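You operate a simulated robot arm through the tools that you are given. There is no shell and no other tool. Be economical: measure what you need, move in short steps, check, and stop when the job is done.

You run a simulated robot arm. Do the job below in one go: nothing can be reset, and whatever is moved stays where it is left.

Task
Put the green tape roll on the top of the small table. Fetch the orange tray and set it on the top of the small table. Take the white tray and leave it on the shelf under the long table. Switch the power switch of the read-out box on. Close the left drawer of the big table. Take the carton of rack feet on the top of the left front desk and put it away on the low shelf of the trolley. Take the blue pad from the long black bag and put it on the top of the big table. Put the long fitting on the shelf under the small table. Open the right drawer of the big table. The order is free. Set down upright: carton of rack feet.

Only the result counts: the job must be done as asked and must still hold three seconds after the hand-in. Knocking over, shifting, dropping, spilling or breaking anything else fails it.

Robot
A 6-joint arm with a two-finger parallel gripper on a trunk, on a base that drives. Base frame: it is fixed to the floor where the robot stands at the start and does not move with it; the origin is under the middle of the robot, x ahead of it, y to its left, z up. Units: cm, rad, N and s.
Its first joint turns from -2.897 to 2.897 rad. Places, roughly: blue pad (6x11x2 cm) [-130, 90, 80]; carton of rack feet [-100, 25, 75]; green tape roll (7x7x3 cm) [110, -10, 70]; left drawer of the big table [30, -110, 70]; long fitting (3x11x3 cm) [-90, 110, 70]; low shelf of the trolley [-170, -250, 20]; power switch of the read-out box [60, -100, 100]; right drawer of the big table [30, -230, 70]; shelf under the long table [90, 30, 30]; shelf under the small table [-140, -120, 30]; top of the big table [60, -170, 80]; top of the small table [-140, -120, 70]. Payload 3.43 kg.
The TCP is the grasp point between the finger pads, 3.4 cm short of the fingertips. In the tool frame z runs along the fingers and y along their closing line. The gripper opens to 12.8 cm. The fingers are 2.4 cm wide and 1.2 cm thick; the gripper's body (4.8 by 13 cm) begins 9.6 cm behind the TCP.
Orientation is told as [roll, pitch, yaw] about the base's x, y, z axes, in that order, counted from this pose: with the fingers straight down and closing along the base's y, the tool's x points along the base's -x, its y along +y and its z along -z.

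Tools
- The arm moves only by the tool send_rows. Its argument "targets" is a list of rows, each an object (a shift or turn left out is 0, a gripper value left out holds the last) with "offset": the shift along the base's x, y, z in cm, a list of three; "delta_rot": the turn, a rotation vector about the base's x, y, z in rad, a list of three; "gripper": the gripper command, from -1 (shut) to 1 (fully open), values between in proportion. In form: [{"offset": [dx, dy, dz], "delta_rot": [ax, ay, az], "gripper": gripper}, ...]. A call has 1 to 10 rows; each row is the pose to reach, as a shift and turn from the pose commanded when the call began. A row lasts 0.2 s, in which the tool goes at most 5 cm and 0.15 rad; a call with a longer step from one row to the next is refused whole, and so is a gripper value outside its range. Where a pose cannot be reached the arm comes as near as it can. A force on the tool above 40 N (or 10 N above the force at the start of the call, whichever is more), or a blocked arm, ends the call early, and 0.2 s more pass. The fingers move at their own pace (about 15.3 cm/s each) and stop on an object; they squeeze with about 41 N. The grip force told is the motor's: it shows also when the fingers shut on nothing. Time passes only in rows, and 0.2 s behind the last, so rows that repeat a pose let the fingers close. It gives the time, the measured TCP pose, the force on the tool (base axes), the opening and the grip force at its end, in the units of the frame above (readings bear some noise), with the torque about the TCP (base axes, N m) and any sound that the robot's microphone picked up.
- Cameras (640 x 400 px; columns grow to the right, rows downward): "scene" is now at [13.45, 23.8, 115.46]; the picture's right is [0.32, -0.95, -0.00], its down [-0.88, -0.30, -0.36] and it looks along [0.34, 0.12, -0.93] (base axes); focal length 214 px, centre (320, 200). "wrist" rides on the gripper at [7.6, -1.1, -16] in the tool frame; the picture's right is [0.15, 0.99, 0.00], its down [-0.88, 0.13, -0.46] and it looks along [-0.45, 0.07, 0.89] (tool axes); focal length 234 px, centre (320, 200). There is no depth. A picture from a camera that has moved, and an enlarged one, comes with that camera's place and axes in the base frame and with its lens.
- camera(camera): a new picture of that camera. It takes no simulated time.
- steer(legs): drives the robot by 1 to 6 legs, each [ahead, left, turn to the left] in cm, cm and rad, along the robot's own axes; the way and the turn of a leg run together, so that a leg with both is an arc; at most 150 cm and 3.142 rad a leg. The arm and the cameras ride along, it lands a little off, and it stops where it bumps. It gives what a move gives.
- pan_tilt(pan, tilt): turns the head with the scene camera to pan (to the left, within 2.496 rad either way) and tilt (down, from -0.506 to 1.204), counted from straight ahead of the robot. It gives what a move gives.
- zoom(camera, box): a new picture of the part [left, top, right, bottom] of that camera's present view, enlarged. It takes no simulated time.
- close_job(): hands the job in; it is judged then, once.

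Work in short steps. Places have to be worked out from the pictures, the camera data and where the tool is seen: move nearer, look again, correct. Check each grasp and each placing, and mend what went wrong. You have 217 turns and 218 pictures in all, those below and enlarged ones among them. Open the gripper and draw the arm clear of the work before you hand the job in, unless the task says otherwise; then end with one line.

The tools are called after ">>>" as name(argument=value, ...) on one line, values as JSON. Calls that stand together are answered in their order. send_rows: Moves the arm, as the interface text tells. Its arguments: {"type":"object","properties":{"targets":{"type":"array"}},"required":["targets"]} The other tools are called the same way: steer (legs) drives the base; pan_tilt (pan, tilt) turns the head that bears the scene camera; camera (camera) takes a picture; zoom (camera, box) takes an enlarged picture of a part of a camera's view; close_job () hands the job in.

At the start:

```text
t: 0.0
ee_pos: [35.9, -52.52, 110.97]
orientation: [0.0, 0.001, 0.0]
ft_force: [-0.4, 0.1, -0.5]
wrist_torque: [0.01, -0.04, -0.02]
gripper_width: 12.83
grasp_force: 0.0
robot x, y, heading: [-0.27, 0.01, -0.002]
head pan, tilt: [0.325, 1.201]
```

scene: 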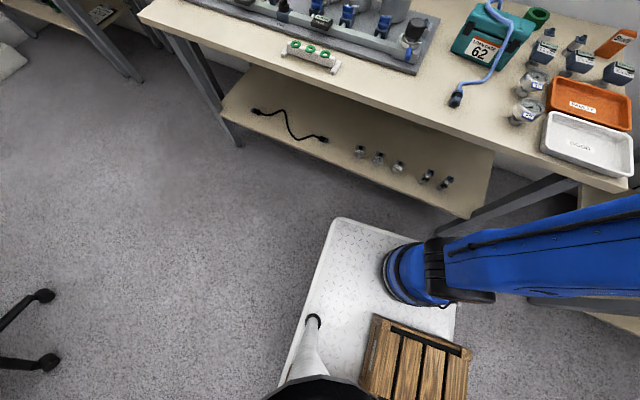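
wrist: 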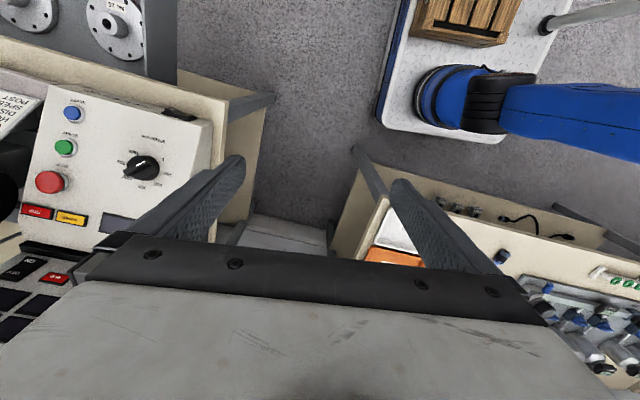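

I'll start by looking around to map the scene: first the long table ahead.

>>> pan_tilt(pan=-0.3, tilt=0.7)

>>> camera(camera="scene")

>>> pan_tilt(pan=-1.4, tilt=0.7)

>>> camera(camera="scene")

>>> pan_tilt(pan=-2.4, tilt=0.6)

>>> camera(camera="scene")

>>> pan_tilt(pan=2.45, tilt=0.6)

>>> camera(camera="scene")

```text
t: 1.0
ee_pos: [35.96, -52.56, 110.91]
orientation: [-0.001, 0.002, 0.001]
ft_force: [-0.3, -0.3, -0.1]
wrist_torque: [0.0, -0.04, 0.01]
gripper_width: 12.78
grasp_force: 0.1
robot x, y, heading: [-0.07, -0.01, 0.002]
head pan, tilt: [-0.3, 0.7]
```

```text
215 pictures are left
camera scene: at [16.26, 19.5, 119.05], right [-0.29, -0.96, 0.0], down [-0.62, 0.19, -0.76], along [0.73, -0.23, -0.64], focal length 214 px, centre (320, 200)
```

scene: 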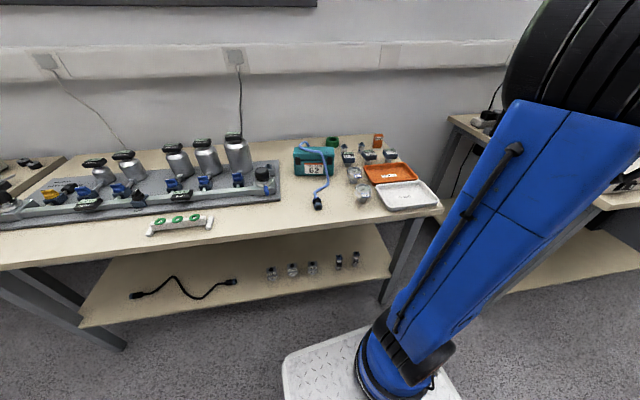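

```text
t: 2.4
ee_pos: [35.92, -52.36, 110.97]
orientation: [0.001, 0.002, 0.0]
ft_force: [0.1, 0.7, 0.1]
wrist_torque: [0.0, 0.01, 0.01]
gripper_width: 12.81
grasp_force: 0.0
robot x, y, heading: [0.16, -0.16, 0.001]
head pan, tilt: [-1.4, 0.7]
```

```text
214 pictures are left
camera scene: at [9.6, 13.64, 119.05], right [-0.99, -0.17, 0.0], down [-0.11, 0.63, -0.76], along [0.13, -0.75, -0.64], focal length 214 px, centre (320, 200)
```

scene: 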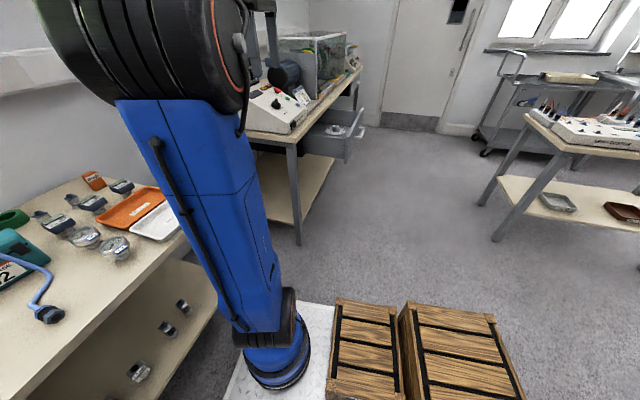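

```text
t: 3.6
ee_pos: [35.95, -52.5, 111.05]
orientation: [0.0, 0.002, -0.001]
ft_force: [1.2, 0.1, -1.4]
wrist_torque: [0.02, 0.01, 0.03]
gripper_width: 12.8
grasp_force: 0.0
robot x, y, heading: [-0.15, -0.17, 0.001]
head pan, tilt: [-2.4, 0.6]
```

```text
213 pictures are left
camera scene: at [1.64, 16.03, 119.92], right [-0.68, 0.74, 0.0], down [0.42, 0.38, -0.83], along [-0.61, -0.56, -0.56], focal length 214 px, centre (320, 200)
```

scene: 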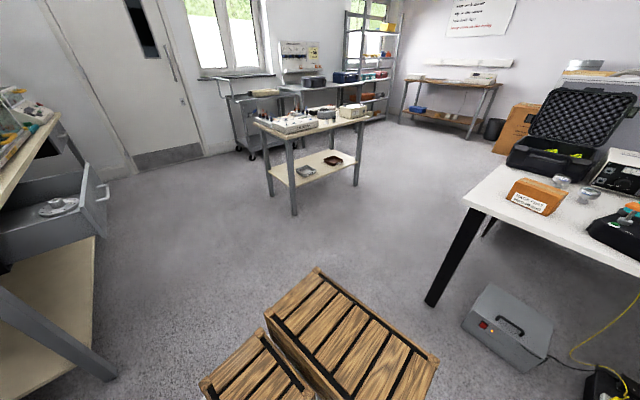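

```text
t: 7.5
ee_pos: [35.89, -52.55, 110.98]
orientation: [-0.001, 0.001, -0.001]
ft_force: [0.1, 0.9, 0.7]
wrist_torque: [0.01, -0.02, 0.01]
gripper_width: 12.8
grasp_force: 0.1
robot x, y, heading: [0.12, 0.02, 0.004]
head pan, tilt: [2.45, 0.6]
```

```text
212 pictures are left
camera scene: at [1.34, 27.64, 119.92], right [0.64, 0.77, 0.0], down [0.44, -0.36, -0.83], along [-0.64, 0.53, -0.56], focal length 214 px, centre (320, 200)
```

scene: 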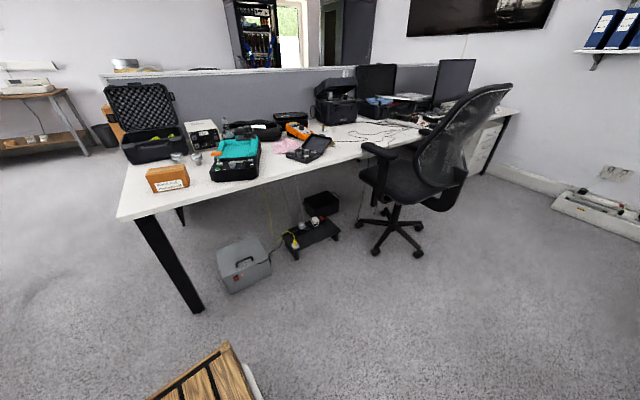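

The overview is good. Now a closer look at the trays, tape roll, and the robot itself.

>>> pan_tilt(pan=-0.3, tilt=0.7)

>>> zoom(camera="scene", box=[280, 110, 460, 222])

>>> pan_tilt(pan=-1.2, tilt=1.2)

>>> camera(camera="scene")

```text
t: 9.9
ee_pos: [35.93, -52.49, 111.0]
orientation: [0.0, 0.001, -0.001]
ft_force: [0.4, 0.4, -0.6]
wrist_torque: [0.0, 0.0, 0.02]
gripper_width: 12.79
grasp_force: 0.1
robot x, y, heading: [-0.14, 0.21, -0.002]
head pan, tilt: [-0.3, 0.7]
```

```text
3.56 times, centred on (370, 166) of scene
camera zoom: at [16.26, 19.5, 119.05], right [-0.3, -0.96, 0.0], down [-0.62, 0.19, -0.76], along [0.73, -0.23, -0.64], focal length 763 px, centre (142, 321)
```

zoom: 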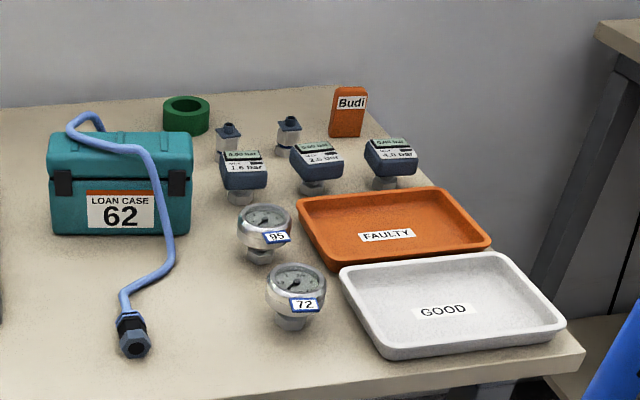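

```text
t: 11.1
ee_pos: [35.92, -52.48, 111.08]
orientation: [-0.001, 0.002, 0.001]
ft_force: [0.4, 0.0, -0.3]
wrist_torque: [-0.01, 0.0, 0.0]
gripper_width: 12.79
grasp_force: 0.0
robot x, y, heading: [0.03, 0.02, -0.001]
head pan, tilt: [-1.201, 1.201]
```

```text
210 pictures are left
camera scene: at [10.18, 16.79, 115.46], right [-0.93, -0.36, 0.0], down [-0.34, 0.87, -0.36], along [0.13, -0.34, -0.93], focal length 214 px, centre (320, 200)
```

scene: 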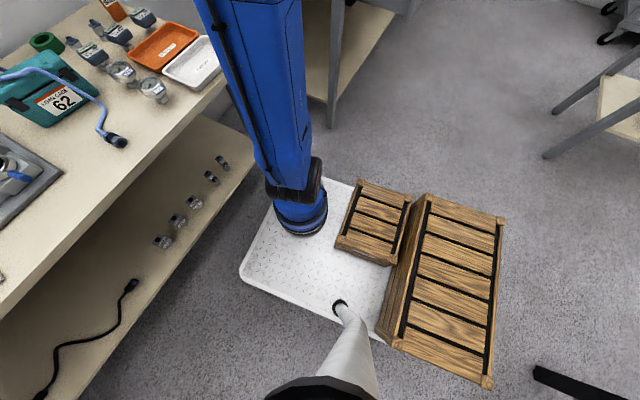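

Plate spans about x to 40, y ±27. I move the gripper over toward the trays to look with the wrist camera.

>>> send_rows(targets=[{"offset": [4, 3, -1]}, {"offset": [8, 6, -2]}, {"offset": [12, 9, -4]}, {"offset": [16, 12, -6]}, {"offset": [19, 15, -8]}, {"offset": [22, 18, -10]}, {"offset": [24, 21, -12]}])

>>> camera(camera="wrist")

>>> pan_tilt(pan=-0.5, tilt=0.7)

>>> camera(camera="scene")

```text
refused: row 1 steps farther than a row can; nothing moved
```

```text
209 pictures are left
camera wrist: at [28.27, -53.67, 126.92], right [-0.15, 0.99, 0.0], down [0.88, 0.13, 0.45], along [0.45, 0.07, -0.89], focal length 234 px, centre (320, 200)
```

wrist: 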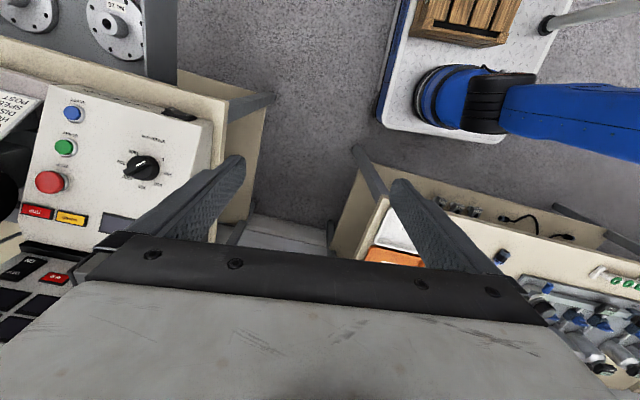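

```text
t: 12.2
ee_pos: [35.85, -52.44, 110.98]
orientation: [0.0, 0.001, 0.001]
ft_force: [-0.4, 0.2, 0.2]
wrist_torque: [-0.01, -0.01, -0.01]
gripper_width: 12.84
grasp_force: 0.1
robot x, y, heading: [0.13, -0.31, 0.0]
head pan, tilt: [-0.499, 0.7]
```

```text
208 pictures are left
camera scene: at [15.6, 17.94, 119.05], right [-0.48, -0.88, 0.0], down [-0.57, 0.31, -0.76], along [0.67, -0.37, -0.64], focal length 214 px, centre (320, 200)
```

scene: 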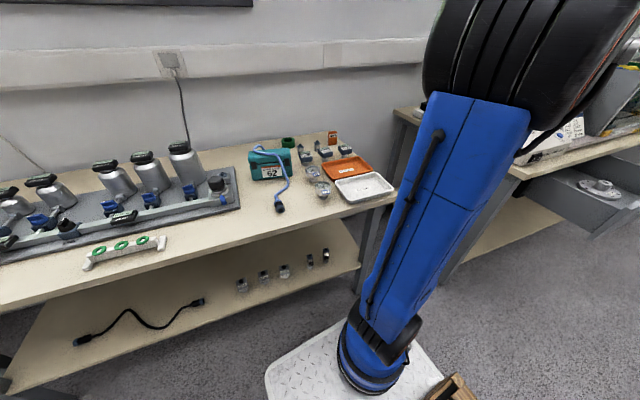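

The step was slightly too long; I repeat with shorter steps.

>>> send_rows(targets=[{"offset": [3.5, 3, -1]}, {"offset": [7, 6, -2]}, {"offset": [10.5, 9, -3.5]}, {"offset": [14, 12, -5]}, {"offset": [17, 15, -7]}, {"offset": [20, 18, -9]}, {"offset": [22, 21, -11]}, {"offset": [24, 23, -13]}])

>>> camera(camera="wrist")

>>> camera(camera="scene")

```text
t: 13.9
ee_pos: [59.91, -29.38, 97.93]
orientation: [0.0, -0.001, 0.0]
ft_force: [0.0, 0.1, -0.2]
wrist_torque: [-0.06, -0.02, 0.0]
gripper_width: 12.82
grasp_force: 0.0
robot x, y, heading: [0.04, -0.01, 0.003]
head pan, tilt: [-0.499, 0.7]
```

```text
207 pictures are left
camera wrist: at [52.2, -30.58, 113.88], right [-0.15, 0.99, 0.0], down [0.88, 0.13, 0.46], along [0.45, 0.07, -0.89], focal length 234 px, centre (320, 200)
```

wrist: 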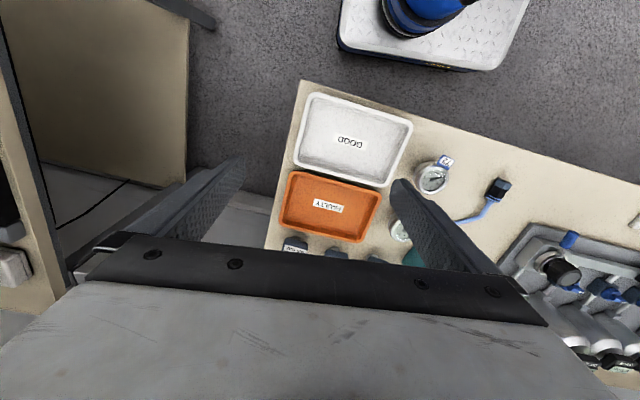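

```text
206 pictures are left
camera scene: at [15.61, 17.95, 119.05], right [-0.48, -0.88, 0.0], down [-0.57, 0.31, -0.76], along [0.67, -0.37, -0.64], focal length 214 px, centre (320, 200)
```

scene: 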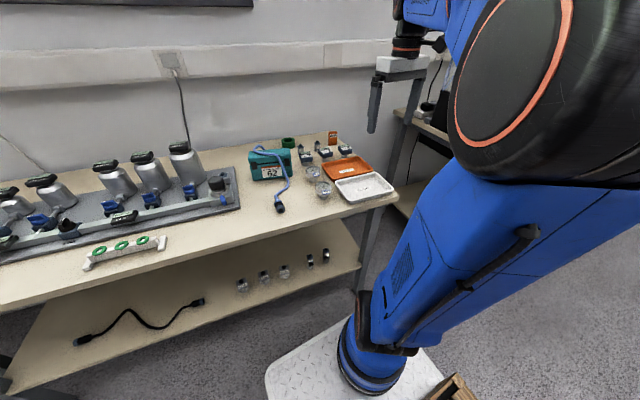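

Triangulating gives tabletop z≈75 and white tray centre ≈(59.7,-24), 16.5×11.3 cm, yaw ≈-0.12. I'll back off to give the arm room for a tilted grasp, checking whether the crates ride along.

>>> steer(legs=[[-30, 0, 0]])

>>> pan_tilt(pan=-0.1, tilt=0.6)

>>> camera(camera="scene")

>>> pan_tilt(pan=-1.2, tilt=1.0)

>>> camera(camera="scene")

```text
t: 16.0
ee_pos: [29.67, -29.59, 97.96]
orientation: [0.002, 0.002, -0.002]
ft_force: [0.3, -0.1, 0.1]
wrist_torque: [-0.02, 0.02, -0.03]
gripper_width: 12.81
grasp_force: 0.1
robot x, y, heading: [-29.99, 0.23, -0.004]
head pan, tilt: [-0.499, 0.7]
```

```text
t: 16.9
ee_pos: [29.75, -29.52, 98.01]
orientation: [-0.002, 0.001, -0.002]
ft_force: [0.0, 0.2, 0.1]
wrist_torque: [-0.03, -0.01, -0.01]
gripper_width: 12.8
grasp_force: 0.0
robot x, y, heading: [-29.9, -0.02, 0.002]
head pan, tilt: [-0.099, 0.6]
```

```text
205 pictures are left
camera scene: at [-13.08, 21.12, 119.91], right [-0.1, -0.99, 0.0], down [-0.56, 0.06, -0.82], along [0.82, -0.08, -0.57], focal length 214 px, centre (320, 200)
```

scene: 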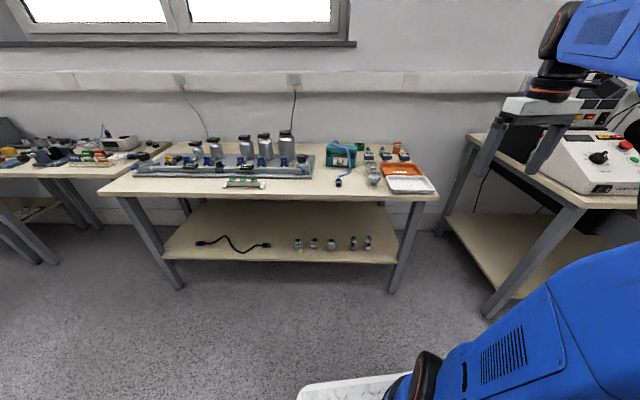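

```text
t: 18.2
ee_pos: [29.81, -29.54, 98.16]
orientation: [0.001, 0.0, -0.001]
ft_force: [-0.2, 0.7, 0.5]
wrist_torque: [0.01, 0.04, 0.02]
gripper_width: 12.79
grasp_force: 0.1
robot x, y, heading: [-29.61, -0.01, -0.003]
head pan, tilt: [-1.201, 1.0]
```

```text
204 pictures are left
camera scene: at [-19.36, 15.52, 116.72], right [-0.93, -0.36, 0.0], down [-0.3, 0.78, -0.54], along [0.2, -0.5, -0.84], focal length 214 px, centre (320, 200)
```

scene: 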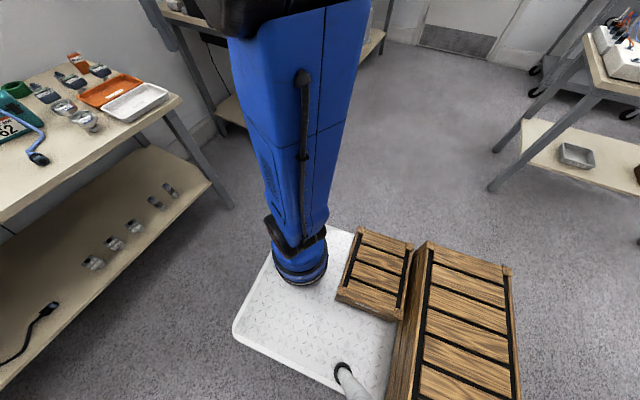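

The crates ride on the base. The shelf (z≈32) is free behind the row of fittings. I pitch the tool forward by 1 rad and move toward the white tray's right wall.

>>> send_rows(targets=[{"offset": [3, 0, 0], "delta_rot": [0, -0.14, 0]}, {"offset": [6, 0, 0], "delta_rot": [0, -0.28, 0]}, {"offset": [9, 0, 0], "delta_rot": [0, -0.42, 0]}, {"offset": [12, -1, 0], "delta_rot": [0, -0.56, 0]}, {"offset": [15, -2, 0], "delta_rot": [0, -0.7, 0]}, {"offset": [18, -3, 0], "delta_rot": [0, -0.84, 0]}, {"offset": [21, -3, 0], "delta_rot": [0, -0.98, 0]}])

>>> send_rows(targets=[{"offset": [2, 0, -3], "delta_rot": [0, 0, -0.12], "gripper": 0}, {"offset": [4, 0, -6], "delta_rot": [0, 0, -0.12], "gripper": 0}])

>>> camera(camera="wrist")

>>> pan_tilt(pan=-0.3, tilt=0.6)

>>> camera(camera="scene")

```text
t: 19.8
ee_pos: [50.79, -32.57, 98.05]
orientation: [0.0, -0.98, -0.003]
ft_force: [0.1, 0.4, 0.4]
wrist_torque: [0.0, 0.02, 0.04]
gripper_width: 12.8
grasp_force: 0.1
robot x, y, heading: [-30.41, 0.11, -0.003]
head pan, tilt: [-1.201, 1.0]
```

```text
t: 20.4
ee_pos: [54.73, -32.62, 91.92]
orientation: [0.0, -0.981, -0.12]
ft_force: [-0.6, 0.4, 0.6]
wrist_torque: [-0.01, -0.04, 0.03]
gripper_width: 6.39
grasp_force: 0.2
robot x, y, heading: [-29.7, 0.19, 0.003]
head pan, tilt: [-1.201, 1.0]
```

```text
203 pictures are left
camera wrist: at [37.22, -31.57, 94.52], right [0.04, 0.99, -0.12], down [0.13, 0.12, 0.99], along [0.99, -0.05, -0.12], focal length 234 px, centre (320, 200)
```

wrist: 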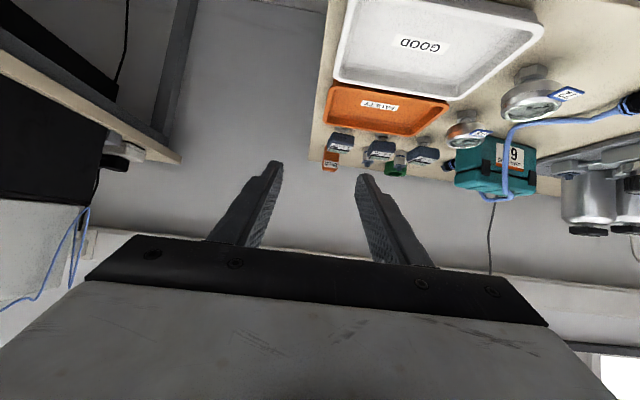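

```text
t: 21.6
ee_pos: [54.71, -32.54, 91.93]
orientation: [0.002, -0.98, -0.123]
ft_force: [-0.6, -0.1, 0.6]
wrist_torque: [0.0, 0.03, 0.02]
gripper_width: 6.4
grasp_force: 0.0
robot x, y, heading: [-29.96, 0.09, -0.003]
head pan, tilt: [-0.3, 0.6]
```

```text
202 pictures are left
camera scene: at [-13.43, 19.39, 119.91], right [-0.3, -0.95, 0.0], down [-0.54, 0.17, -0.82], along [0.79, -0.25, -0.57], focal length 214 px, centre (320, 200)
```

scene: 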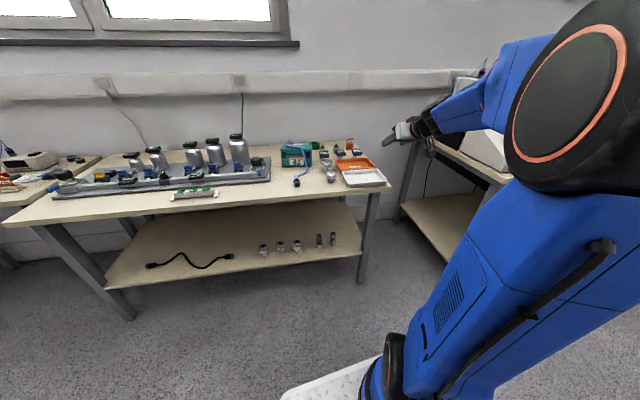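

The tray's right wall lies at about y=-32.6 for x≈59. I descend part way and check alignment.

>>> send_rows(targets=[{"offset": [2, 0, -4], "gripper": -0.2}, {"offset": [4, 0, -8], "gripper": -0.2}, {"offset": [4.8, 0, -9.5], "gripper": -0.2}])

>>> camera(camera="wrist")

>>> zoom(camera="scene", box=[300, 110, 420, 200])

```text
t: 22.4
ee_pos: [59.65, -32.7, 82.47]
orientation: [0.001, -0.979, -0.12]
ft_force: [-0.2, 0.6, 0.6]
wrist_torque: [-0.04, 0.0, 0.0]
gripper_width: 5.15
grasp_force: 0.1
robot x, y, heading: [-30.2, 0.09, -0.002]
head pan, tilt: [-0.3, 0.6]
```

```text
201 pictures are left
camera wrist: at [41.95, -31.59, 85.01], right [0.04, 0.99, -0.12], down [0.13, 0.12, 0.99], along [0.99, -0.05, -0.12], focal length 234 px, centre (320, 200)
```

wrist: 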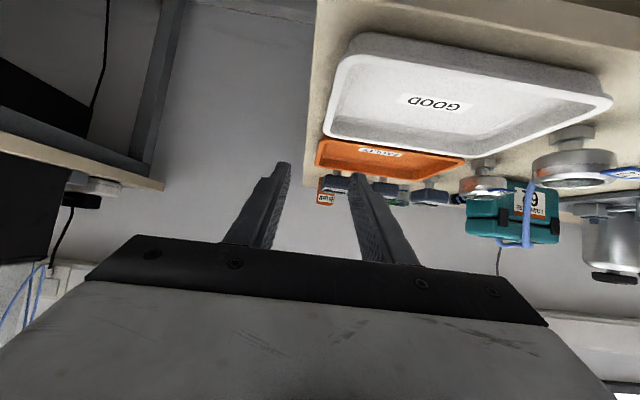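

```text
4.44 times, centred on (360, 155) of scene
camera zoom: at [-13.45, 19.4, 119.92], right [-0.3, -0.95, 0.0], down [-0.54, 0.17, -0.83], along [0.79, -0.24, -0.56], focal length 953 px, centre (142, 400)
```

zoom: 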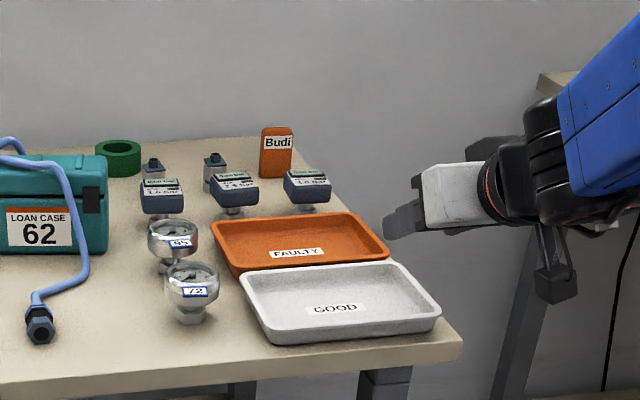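

Two-view triangulation puts the rim at z≈75.3, so I lower to TCP z≈77.3 and look.

>>> send_rows(targets=[{"offset": [0, 0.3, -2.5]}, {"offset": [0, 0.3, -4]}, {"offset": [0, 0.3, -5.2]}])

>>> camera(camera="wrist")

>>> zoom(camera="scene", box=[330, 140, 410, 200])

```text
t: 23.2
ee_pos: [59.49, -32.28, 77.21]
orientation: [0.002, -0.979, -0.121]
ft_force: [-0.9, 0.2, 0.2]
wrist_torque: [0.01, 0.03, -0.04]
gripper_width: 5.1
grasp_force: 0.0
robot x, y, heading: [-29.83, -0.2, -0.002]
head pan, tilt: [-0.3, 0.6]
```

```text
199 pictures are left
camera wrist: at [41.93, -31.27, 79.79], right [0.04, 0.99, -0.12], down [0.13, 0.12, 0.99], along [0.99, -0.05, -0.12], focal length 234 px, centre (320, 200)
```

wrist: 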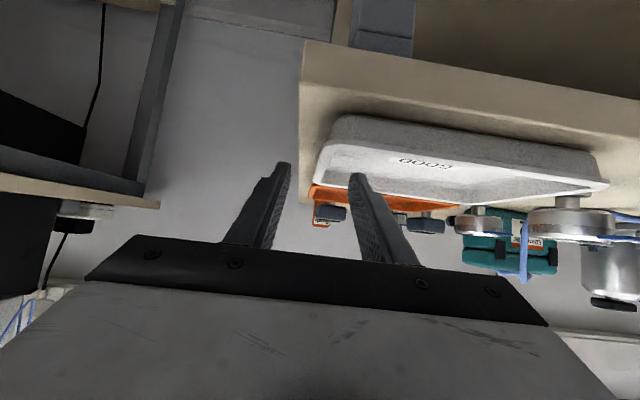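

```text
6.67 times, centred on (370, 170) of scene
camera zoom: at [-13.44, 19.39, 119.92], right [-0.3, -0.95, 0.0], down [-0.54, 0.17, -0.83], along [0.79, -0.24, -0.56], focal length 1430 px, centre (-13, 400)
```

zoom: 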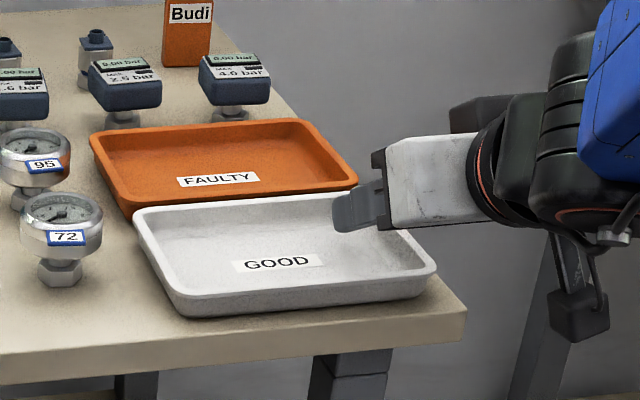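

The fingers straddle the right wall. I lower a bit more, with contact guarding, and close.

>>> send_rows(targets=[{"offset": [0, 0, -0.5]}, {"offset": [0, 0, -0.9]}])

>>> send_rows(targets=[{"gripper": -0.5}, {"gripper": -0.8}, {"gripper": -1}, {"gripper": -1}, {"gripper": -1}])

>>> camera(camera="wrist")

>>> zoom(camera="scene", box=[330, 140, 410, 200])

```text
t: 23.8
ee_pos: [59.5, -32.12, 76.31]
orientation: [0.003, -0.979, -0.121]
ft_force: [0.5, -0.1, 1.0]
wrist_torque: [0.04, -0.01, 0.01]
gripper_width: 5.1
grasp_force: 0.2
robot x, y, heading: [-29.99, -0.01, 0.004]
head pan, tilt: [-0.3, 0.6]
```

```text
t: 25.0
ee_pos: [59.56, -32.16, 76.5]
orientation: [0.002, -0.98, -0.122]
ft_force: [-0.8, -0.8, 4.4]
wrist_torque: [0.66, -0.21, 0.22]
gripper_width: 0.47
grasp_force: 39.1
robot x, y, heading: [-30.0, 0.27, -0.001]
head pan, tilt: [-0.3, 0.6]
```

```text
197 pictures are left
camera wrist: at [41.97, -31.24, 78.94], right [0.04, 0.99, -0.12], down [0.13, 0.11, 0.99], along [0.99, -0.05, -0.12], focal length 234 px, centre (320, 200)
```

wrist: 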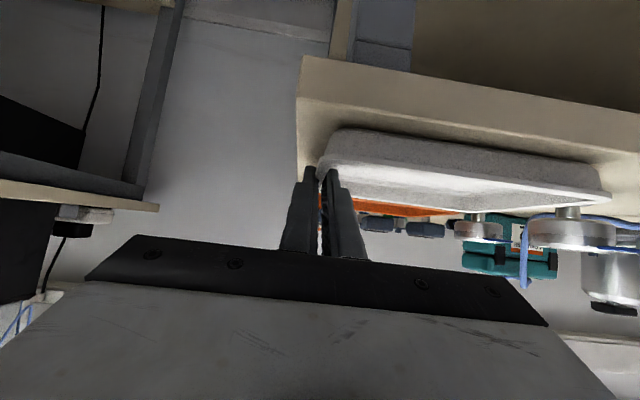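

```text
6.67 times, centred on (370, 170) of scene
camera zoom: at [-13.45, 19.4, 119.92], right [-0.3, -0.95, 0.0], down [-0.54, 0.17, -0.83], along [0.79, -0.24, -0.56], focal length 1430 px, centre (-13, 400)
```

zoom: 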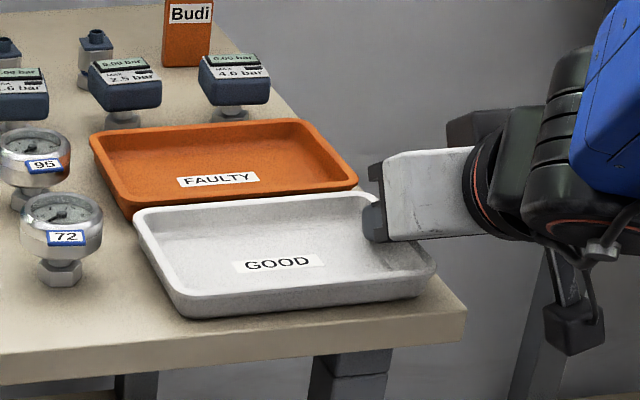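

Gripped the wall (0.47 cm). I lift straight up.

>>> send_rows(targets=[{"offset": [0, 0, 2]}, {"offset": [-0.5, 0, 5]}, {"offset": [-2, 0, 8]}, {"offset": [-5, 0, 11]}, {"offset": [-8, 0, 13]}])

>>> camera(camera="scene")

```text
t: 26.2
ee_pos: [51.58, -32.15, 89.32]
orientation: [0.001, -0.977, -0.122]
ft_force: [1.0, -0.6, -2.1]
wrist_torque: [-0.13, 0.02, 0.02]
gripper_width: 0.31
grasp_force: 38.0
robot x, y, heading: [-29.97, -0.02, -0.005]
head pan, tilt: [-0.3, 0.6]
```

```text
195 pictures are left
camera scene: at [-13.4, 19.38, 119.91], right [-0.3, -0.95, 0.0], down [-0.54, 0.17, -0.82], along [0.79, -0.24, -0.57], focal length 214 px, centre (320, 200)
```

scene: 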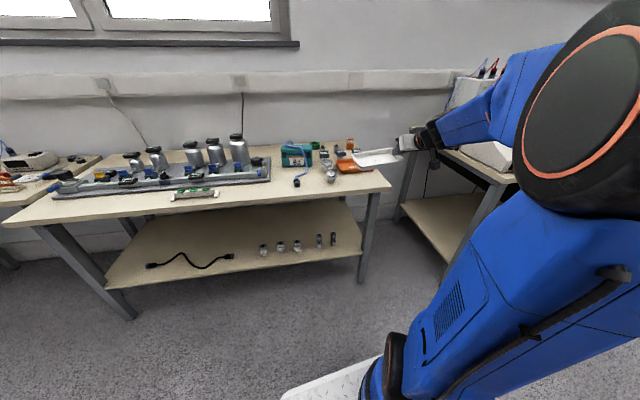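

Tray held well. I drive back and left, keeping the tray clear of the table.

>>> steer(legs=[[-30, 0, 0], [0, 44, 0]])

>>> send_rows(targets=[{"offset": [1, 0, -4.5]}, {"offset": [2, 0, -9]}, {"offset": [3, 0, -13.5]}, {"offset": [4, 0, -18]}, {"offset": [5, 0, -22.5]}, {"offset": [6, 0, -27]}, {"offset": [7, 0, -31.5]}, {"offset": [8, 0, -36]}, {"offset": [9, 0, -40]}])

>>> pan_tilt(pan=-0.4, tilt=0.6)

>>> camera(camera="scene")

```text
t: 28.1
ee_pos: [30.37, -39.27, 89.27]
orientation: [0.001, -0.978, -0.185]
ft_force: [-0.6, -0.1, -2.2]
wrist_torque: [-0.13, 0.02, -0.01]
gripper_width: 0.33
grasp_force: 37.9
robot x, y, heading: [-48.97, -1.61, -0.062]
head pan, tilt: [-0.3, 0.6]
stopped in leg 1: the robot was blocked; the commanded pose is now the measured one
```

```text
t: 30.1
ee_pos: [39.25, -39.21, 49.47]
orientation: [0.002, -0.979, -0.184]
ft_force: [0.5, 0.0, -1.1]
wrist_torque: [-0.09, 0.06, -0.03]
gripper_width: 0.37
grasp_force: 37.8
robot x, y, heading: [-49.1, -2.01, -0.063]
head pan, tilt: [-0.3, 0.6]
```

```text
t: 30.8
ee_pos: [39.32, -39.32, 49.37]
orientation: [0.001, -0.978, -0.186]
ft_force: [-0.3, -0.7, -1.5]
wrist_torque: [-0.16, 0.04, -0.03]
gripper_width: 0.34
grasp_force: 38.3
robot x, y, heading: [-49.38, -2.0, -0.065]
head pan, tilt: [-0.4, 0.6]
```

```text
194 pictures are left
camera scene: at [-31.69, 15.58, 119.92], right [-0.45, -0.89, 0.0], down [-0.51, 0.25, -0.82], along [0.74, -0.37, -0.57], focal length 214 px, centre (320, 200)
```

scene: 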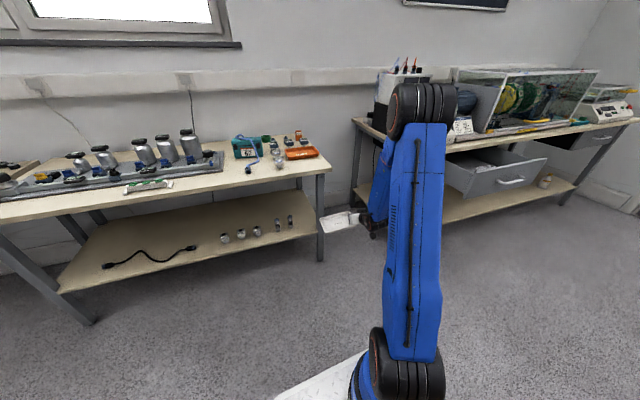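

Blocked behind. I look backwards to see what was touched.

>>> pan_tilt(pan=2.45, tilt=0.9)

>>> camera(camera="scene")

>>> pan_tilt(pan=-2.45, tilt=0.9)

>>> camera(camera="scene")

```text
t: 33.3
ee_pos: [39.31, -39.29, 49.41]
orientation: [0.003, -0.978, -0.184]
ft_force: [-0.3, -0.3, -1.1]
wrist_torque: [-0.11, 0.03, 0.0]
gripper_width: 0.34
grasp_force: 37.9
robot x, y, heading: [-49.24, -2.06, -0.066]
head pan, tilt: [2.45, 0.901]
```

```text
193 pictures are left
camera scene: at [-45.1, 24.7, 117.44], right [0.69, 0.73, 0.0], down [0.57, -0.54, -0.62], along [-0.45, 0.43, -0.78], focal length 214 px, centre (320, 200)
```

scene: 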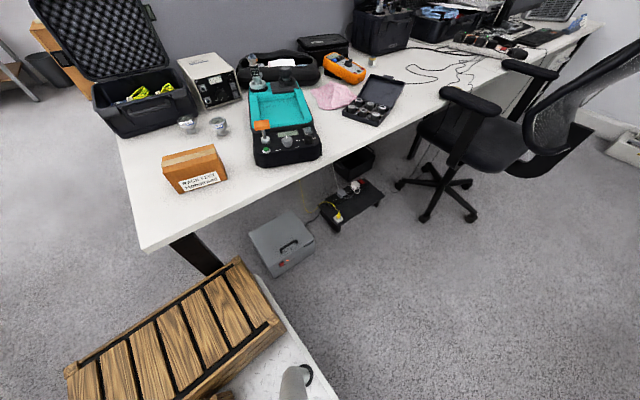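

```text
t: 37.1
ee_pos: [39.3, -39.34, 49.4]
orientation: [0.002, -0.979, -0.185]
ft_force: [0.0, 0.8, -2.5]
wrist_torque: [-0.13, 0.03, -0.03]
gripper_width: 0.3
grasp_force: 37.8
robot x, y, heading: [-48.96, -2.23, -0.065]
head pan, tilt: [-2.45, 0.901]
```

```text
192 pictures are left
camera scene: at [-45.71, 15.09, 117.44], right [-0.59, 0.81, 0.0], down [0.63, 0.46, -0.62], along [-0.5, -0.36, -0.78], focal length 214 px, centre (320, 200)
```

scene: 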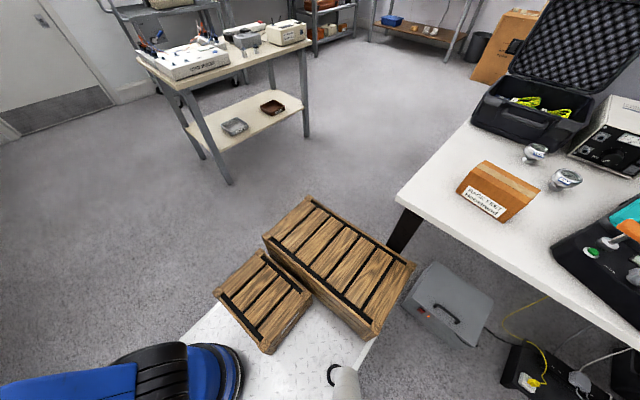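

The crate's rear corner touched the desk leg. I retract the arm by 18 cm, then drive forward away from the desk, then left.

>>> send_rows(targets=[{"offset": [-4.5, 0, 0]}, {"offset": [-9, 0, 0]}, {"offset": [-13.5, 0, 0]}, {"offset": [-18, 0, 0]}])

>>> steer(legs=[[10, 0, 0], [12, 0, 0.065], [0, 50, 0]])

>>> pan_tilt(pan=-0.3, tilt=0.6)

>>> camera(camera="scene")

```text
t: 38.1
ee_pos: [25.14, -43.05, 48.76]
orientation: [0.01, -0.977, -0.191]
ft_force: [-0.2, -0.1, -1.5]
wrist_torque: [-0.13, 0.08, -0.01]
gripper_width: 0.34
grasp_force: 38.1
out of reach, approached as far as the arm can: row 3, 4
robot x, y, heading: [-49.09, -1.76, -0.067]
head pan, tilt: [-2.45, 0.901]
```

```text
t: 42.7
ee_pos: [49.49, 10.81, 48.89]
orientation: [0.01, -0.976, -0.125]
ft_force: [-0.2, 1.0, -1.4]
wrist_torque: [-0.13, 0.04, 0.01]
gripper_width: 0.34
grasp_force: 37.8
robot x, y, heading: [-27.07, 46.9, -0.0]
head pan, tilt: [-2.45, 0.901]
```

```text
t: 44.7
ee_pos: [49.44, 10.7, 48.79]
orientation: [0.012, -0.975, -0.124]
ft_force: [0.1, -0.5, -3.2]
wrist_torque: [-0.13, 0.0, -0.02]
gripper_width: 0.3
grasp_force: 38.0
robot x, y, heading: [-27.25, 47.04, 0.003]
head pan, tilt: [-0.3, 0.6]
```

```text
191 pictures are left
camera scene: at [-10.74, 66.36, 119.92], right [-0.29, -0.96, 0.0], down [-0.54, 0.17, -0.82], along [0.79, -0.24, -0.57], focal length 214 px, centre (320, 200)
```

scene: 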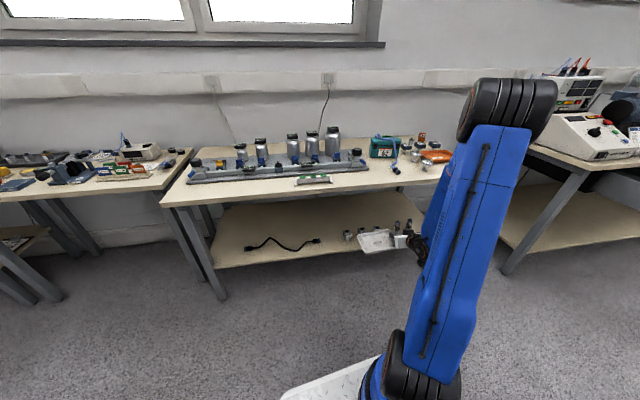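

Tray is over the front of the shelf at safe height. To keep the forearm under the tabletop edge, I back up slightly and shift right before reaching in.

>>> steer(legs=[[-8, -17, 0]])

>>> send_rows(targets=[{"offset": [3, 3, -0.5]}, {"offset": [6, 6, -1.5]}, {"offset": [9, 9, -2.5]}, {"offset": [12, 12, -3.5]}, {"offset": [15, 15, -4.5]}, {"offset": [18, 17, -4.5]}])

>>> pan_tilt(pan=-0.2, tilt=0.6)

>>> camera(camera="scene")

>>> camera(camera="wrist")

```text
t: 46.2
ee_pos: [41.34, -6.75, 48.82]
orientation: [0.01, -0.976, -0.129]
ft_force: [-0.6, 0.5, -0.4]
wrist_torque: [-0.13, -0.01, 0.0]
gripper_width: 0.3
grasp_force: 37.8
robot x, y, heading: [-35.69, 29.68, 0.004]
head pan, tilt: [-0.3, 0.6]
```

```text
t: 47.6
ee_pos: [59.42, 7.6, 45.51]
orientation: [0.08, -0.964, -0.156]
ft_force: [0.0, 0.0, -1.9]
wrist_torque: [-0.09, 0.02, -0.02]
gripper_width: 0.29
grasp_force: 37.6
out of reach, approached as far as the arm can: row 1, 2, 3, 4, 5, 6
robot x, y, heading: [-35.68, 29.8, -0.001]
head pan, tilt: [-0.3, 0.6]
```

```text
t: 48.3
ee_pos: [59.36, 7.6, 45.53]
orientation: [0.081, -0.964, -0.155]
ft_force: [0.5, 0.0, -1.3]
wrist_torque: [-0.14, -0.01, -0.02]
gripper_width: 0.3
grasp_force: 38.3
robot x, y, heading: [-35.38, 29.88, 0.001]
head pan, tilt: [-0.201, 0.6]
```

```text
190 pictures are left
camera scene: at [-18.5, 50.06, 119.91], right [-0.2, -0.98, 0.0], down [-0.55, 0.11, -0.82], along [0.81, -0.16, -0.57], focal length 214 px, centre (320, 200)
```

scene: 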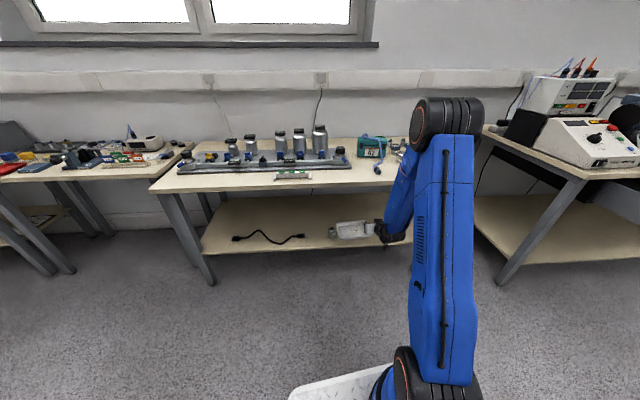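

```text
189 pictures are left
camera wrist: at [41.92, 7.87, 48.27], right [0.01, 1.0, -0.07], down [0.13, 0.07, 0.99], along [0.99, -0.02, -0.13], focal length 234 px, centre (320, 200)
```

wrist: 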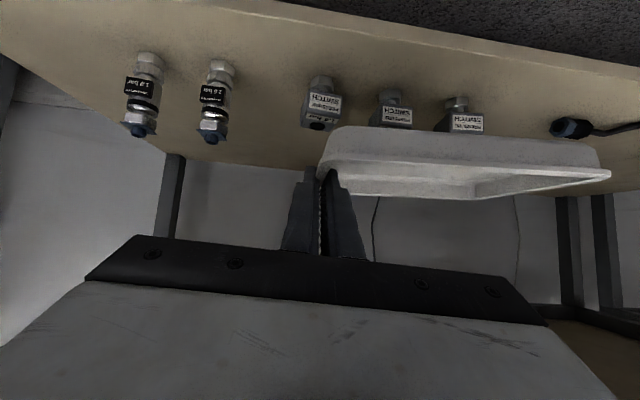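

The arm is near a joint limit close-in; reaching farther out should relieve it. I move on in x and check the pose.

>>> send_rows(targets=[{"offset": [4, 0, 0]}, {"offset": [8, 0, 0]}, {"offset": [12, 0, 0]}])

>>> camera(camera="wrist")

>>> camera(camera="scene")

```text
t: 49.1
ee_pos: [71.33, 7.43, 45.55]
orientation: [0.087, -0.964, -0.157]
ft_force: [0.3, 0.1, -1.7]
wrist_torque: [-0.11, 0.05, 0.02]
gripper_width: 0.35
grasp_force: 37.2
robot x, y, heading: [-35.03, 30.01, 0.002]
head pan, tilt: [-0.201, 0.6]
```

```text
188 pictures are left
camera wrist: at [53.92, 7.64, 48.23], right [0.0, 1.0, -0.07], down [0.13, 0.07, 0.99], along [0.99, -0.01, -0.13], focal length 234 px, centre (320, 200)
```

wrist: 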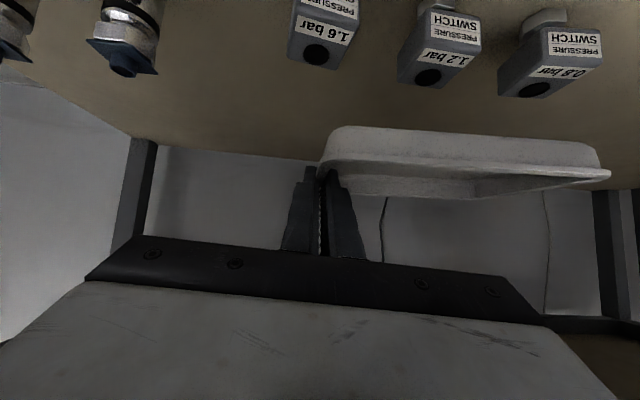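

```text
187 pictures are left
camera scene: at [-18.51, 50.05, 119.91], right [-0.2, -0.98, 0.0], down [-0.55, 0.11, -0.82], along [0.81, -0.16, -0.57], focal length 214 px, centre (320, 200)
```

scene: 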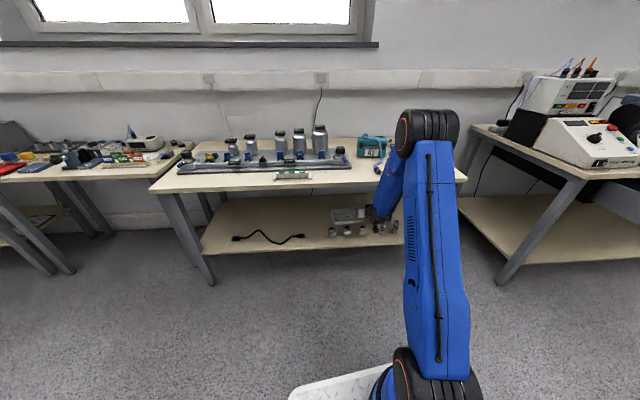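

Reach is fine now. I continue inward to x≈82 with the small roll corrected, staying above the fittings.

>>> send_rows(targets=[{"offset": [4, 0.5, 0], "delta_rot": [-0.02, 0.003, -0.015]}, {"offset": [8, 1, 0], "delta_rot": [-0.05, 0.008, -0.034]}, {"offset": [11.5, 1, -1], "delta_rot": [-0.05, 0.008, -0.034]}])

>>> camera(camera="wrist")

>>> zoom(camera="scene", box=[240, 140, 480, 290])

```text
t: 49.9
ee_pos: [79.65, 4.53, 44.17]
orientation: [-0.052, -0.95, -0.025]
ft_force: [0.1, 0.5, -2.4]
wrist_torque: [-0.13, 0.0, 0.0]
gripper_width: 0.31
grasp_force: 37.9
out of reach, approached as far as the arm can: row 1, 2, 3
robot x, y, heading: [-36.23, 29.43, -0.004]
head pan, tilt: [-0.201, 0.6]
```

```text
186 pictures are left
camera wrist: at [62.15, 4.56, 47.18], right [-0.02, 0.99, -0.15], down [0.15, 0.15, 0.98], along [0.99, 0.0, -0.15], focal length 234 px, centre (320, 200)
```

wrist: 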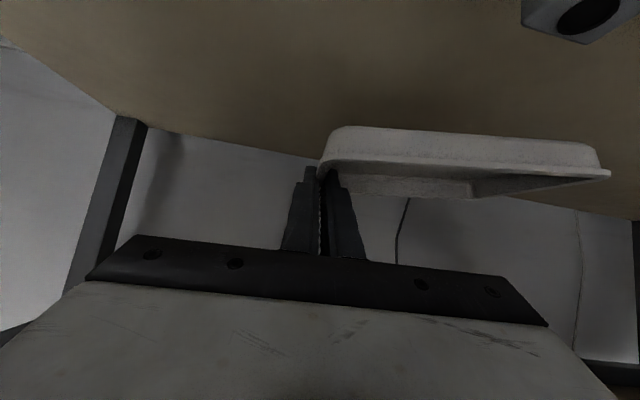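

```text
2.67 times, centred on (360, 215) of scene
camera zoom: at [-19.89, 50.08, 120.02], right [-0.2, -0.98, 0.0], down [-0.55, 0.11, -0.83], along [0.81, -0.17, -0.56], focal length 572 px, centre (213, 160)
```

zoom: 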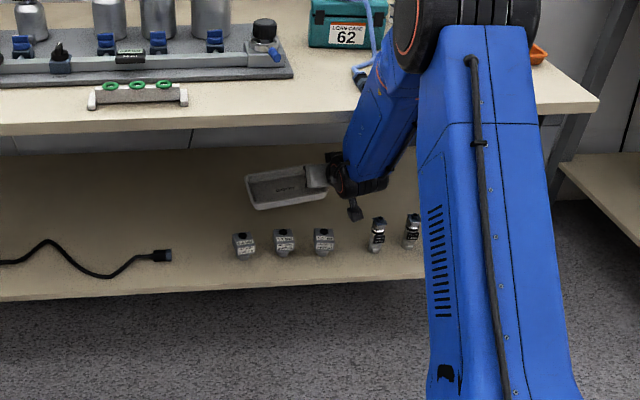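

The base was nudged back ~1 cm, so the forearm is probably touching the table edge. The tray is already behind the fittings, so I lower now (which clears the edge) and watch.

>>> send_rows(targets=[{"offset": [-0.5, 0, -2]}, {"offset": [-0.5, 0, -4]}, {"offset": [-0.5, 0, -6]}])

>>> zoom(camera="scene", box=[240, 140, 480, 290])

>>> camera(camera="wrist")

```text
t: 50.7
ee_pos: [81.92, 4.96, 38.4]
orientation: [-0.026, -0.958, -0.032]
ft_force: [-0.3, 0.1, -2.3]
wrist_torque: [-0.18, -0.01, 0.0]
gripper_width: 0.34
grasp_force: 37.8
out of reach, approached as far as the arm can: row 2, 3
robot x, y, heading: [-35.01, 30.0, 0.003]
head pan, tilt: [-0.201, 0.6]
```

```text
2.67 times, centred on (360, 215) of scene
camera zoom: at [-18.51, 50.15, 119.93], right [-0.2, -0.98, 0.0], down [-0.55, 0.11, -0.83], along [0.81, -0.16, -0.56], focal length 572 px, centre (213, 160)
```

zoom: 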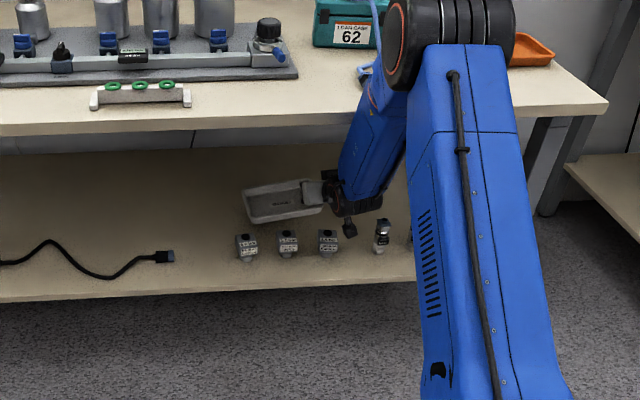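

```text
183 pictures are left
camera wrist: at [64.4, 4.87, 41.39], right [-0.03, 0.99, -0.14], down [0.14, 0.14, 0.98], along [0.99, 0.01, -0.14], focal length 234 px, centre (320, 200)
```

wrist: 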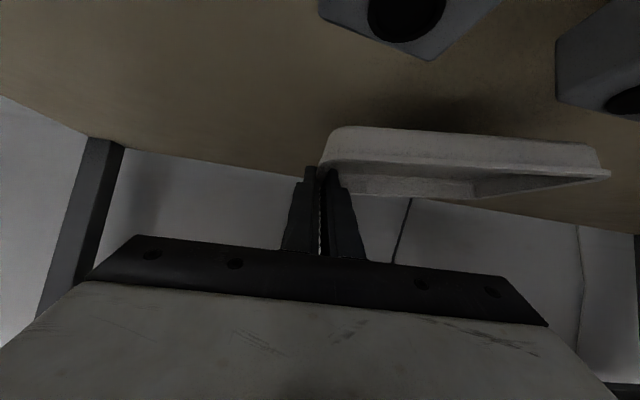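

The base recovered. The wrist camera body would come down near a pressure switch, so I shift 4 cm right (into the gap) before lowering.

>>> send_rows(targets=[{"offset": [0, -2, 0]}, {"offset": [0, -4, 0]}, {"offset": [0, -4, -1]}])

>>> zoom(camera="scene", box=[310, 180, 430, 260])

>>> camera(camera="wrist")

```text
t: 51.5
ee_pos: [81.96, -0.04, 37.7]
orientation: [-0.058, -0.966, -0.016]
ft_force: [-0.9, 0.0, -2.3]
wrist_torque: [-0.09, -0.01, -0.01]
gripper_width: 0.32
grasp_force: 37.7
robot x, y, heading: [-35.01, 29.61, -0.004]
head pan, tilt: [-0.201, 0.6]
```

```text
5.00 times, centred on (370, 220) of scene
camera zoom: at [-18.37, 49.92, 119.92], right [-0.2, -0.98, 0.0], down [-0.55, 0.11, -0.83], along [0.81, -0.17, -0.56], focal length 1072 px, centre (70, 100)
```

zoom: 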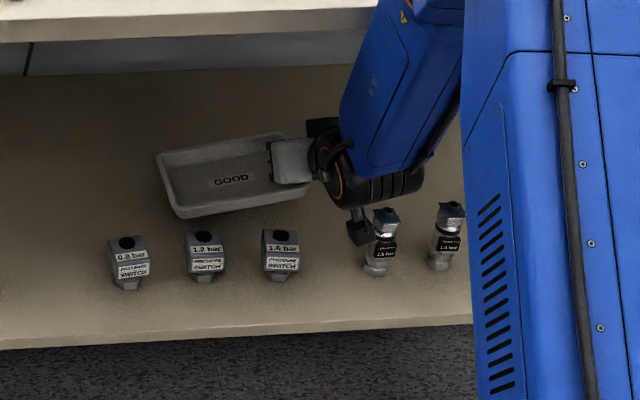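

```text
181 pictures are left
camera wrist: at [64.44, 0.14, 40.48], right [-0.02, 0.99, -0.15], down [0.14, 0.16, 0.98], along [0.99, 0.0, -0.14], focal length 234 px, centre (320, 200)
```

wrist: 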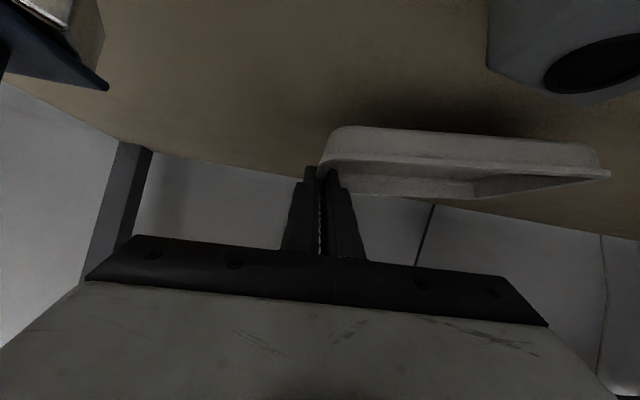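

The camera is centred between valve and switch. Now lower gently until the tray touches the shelf.

>>> send_rows(targets=[{"offset": [0, 0, -1]}, {"offset": [0, 0, -2]}, {"offset": [0, 0, -3]}, {"offset": [0, 0, -3.5]}])

>>> zoom(camera="scene", box=[310, 180, 430, 260])

>>> camera(camera="wrist")

```text
t: 52.5
ee_pos: [81.82, 0.65, 34.06]
orientation: [-0.05, -0.965, -0.018]
ft_force: [0.9, -2.2, 4.3]
wrist_torque: [0.74, -0.42, -0.23]
gripper_width: 0.43
grasp_force: 38.8
robot x, y, heading: [-35.41, 29.97, 0.003]
head pan, tilt: [-0.201, 0.6]
```

```text
5.00 times, centred on (370, 220) of scene
camera zoom: at [-18.53, 50.06, 119.92], right [-0.2, -0.98, 0.0], down [-0.55, 0.11, -0.83], along [0.81, -0.16, -0.56], focal length 1072 px, centre (70, 100)
```

zoom: 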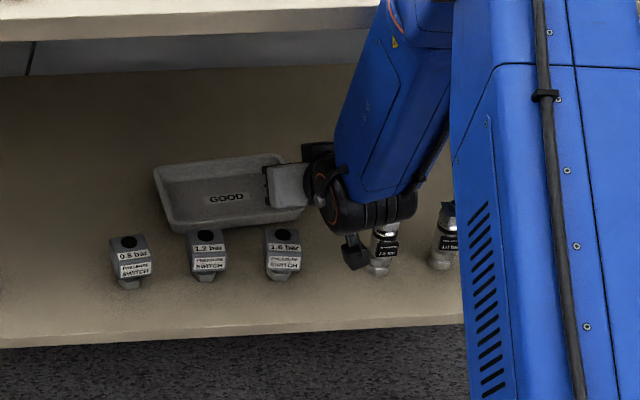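

```text
179 pictures are left
camera wrist: at [64.31, 0.52, 36.96], right [-0.03, 0.99, -0.15], down [0.14, 0.15, 0.98], along [0.99, 0.01, -0.14], focal length 234 px, centre (320, 200)
```

wrist: 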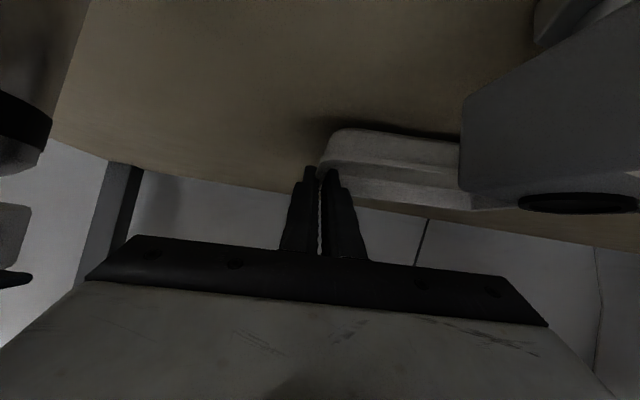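

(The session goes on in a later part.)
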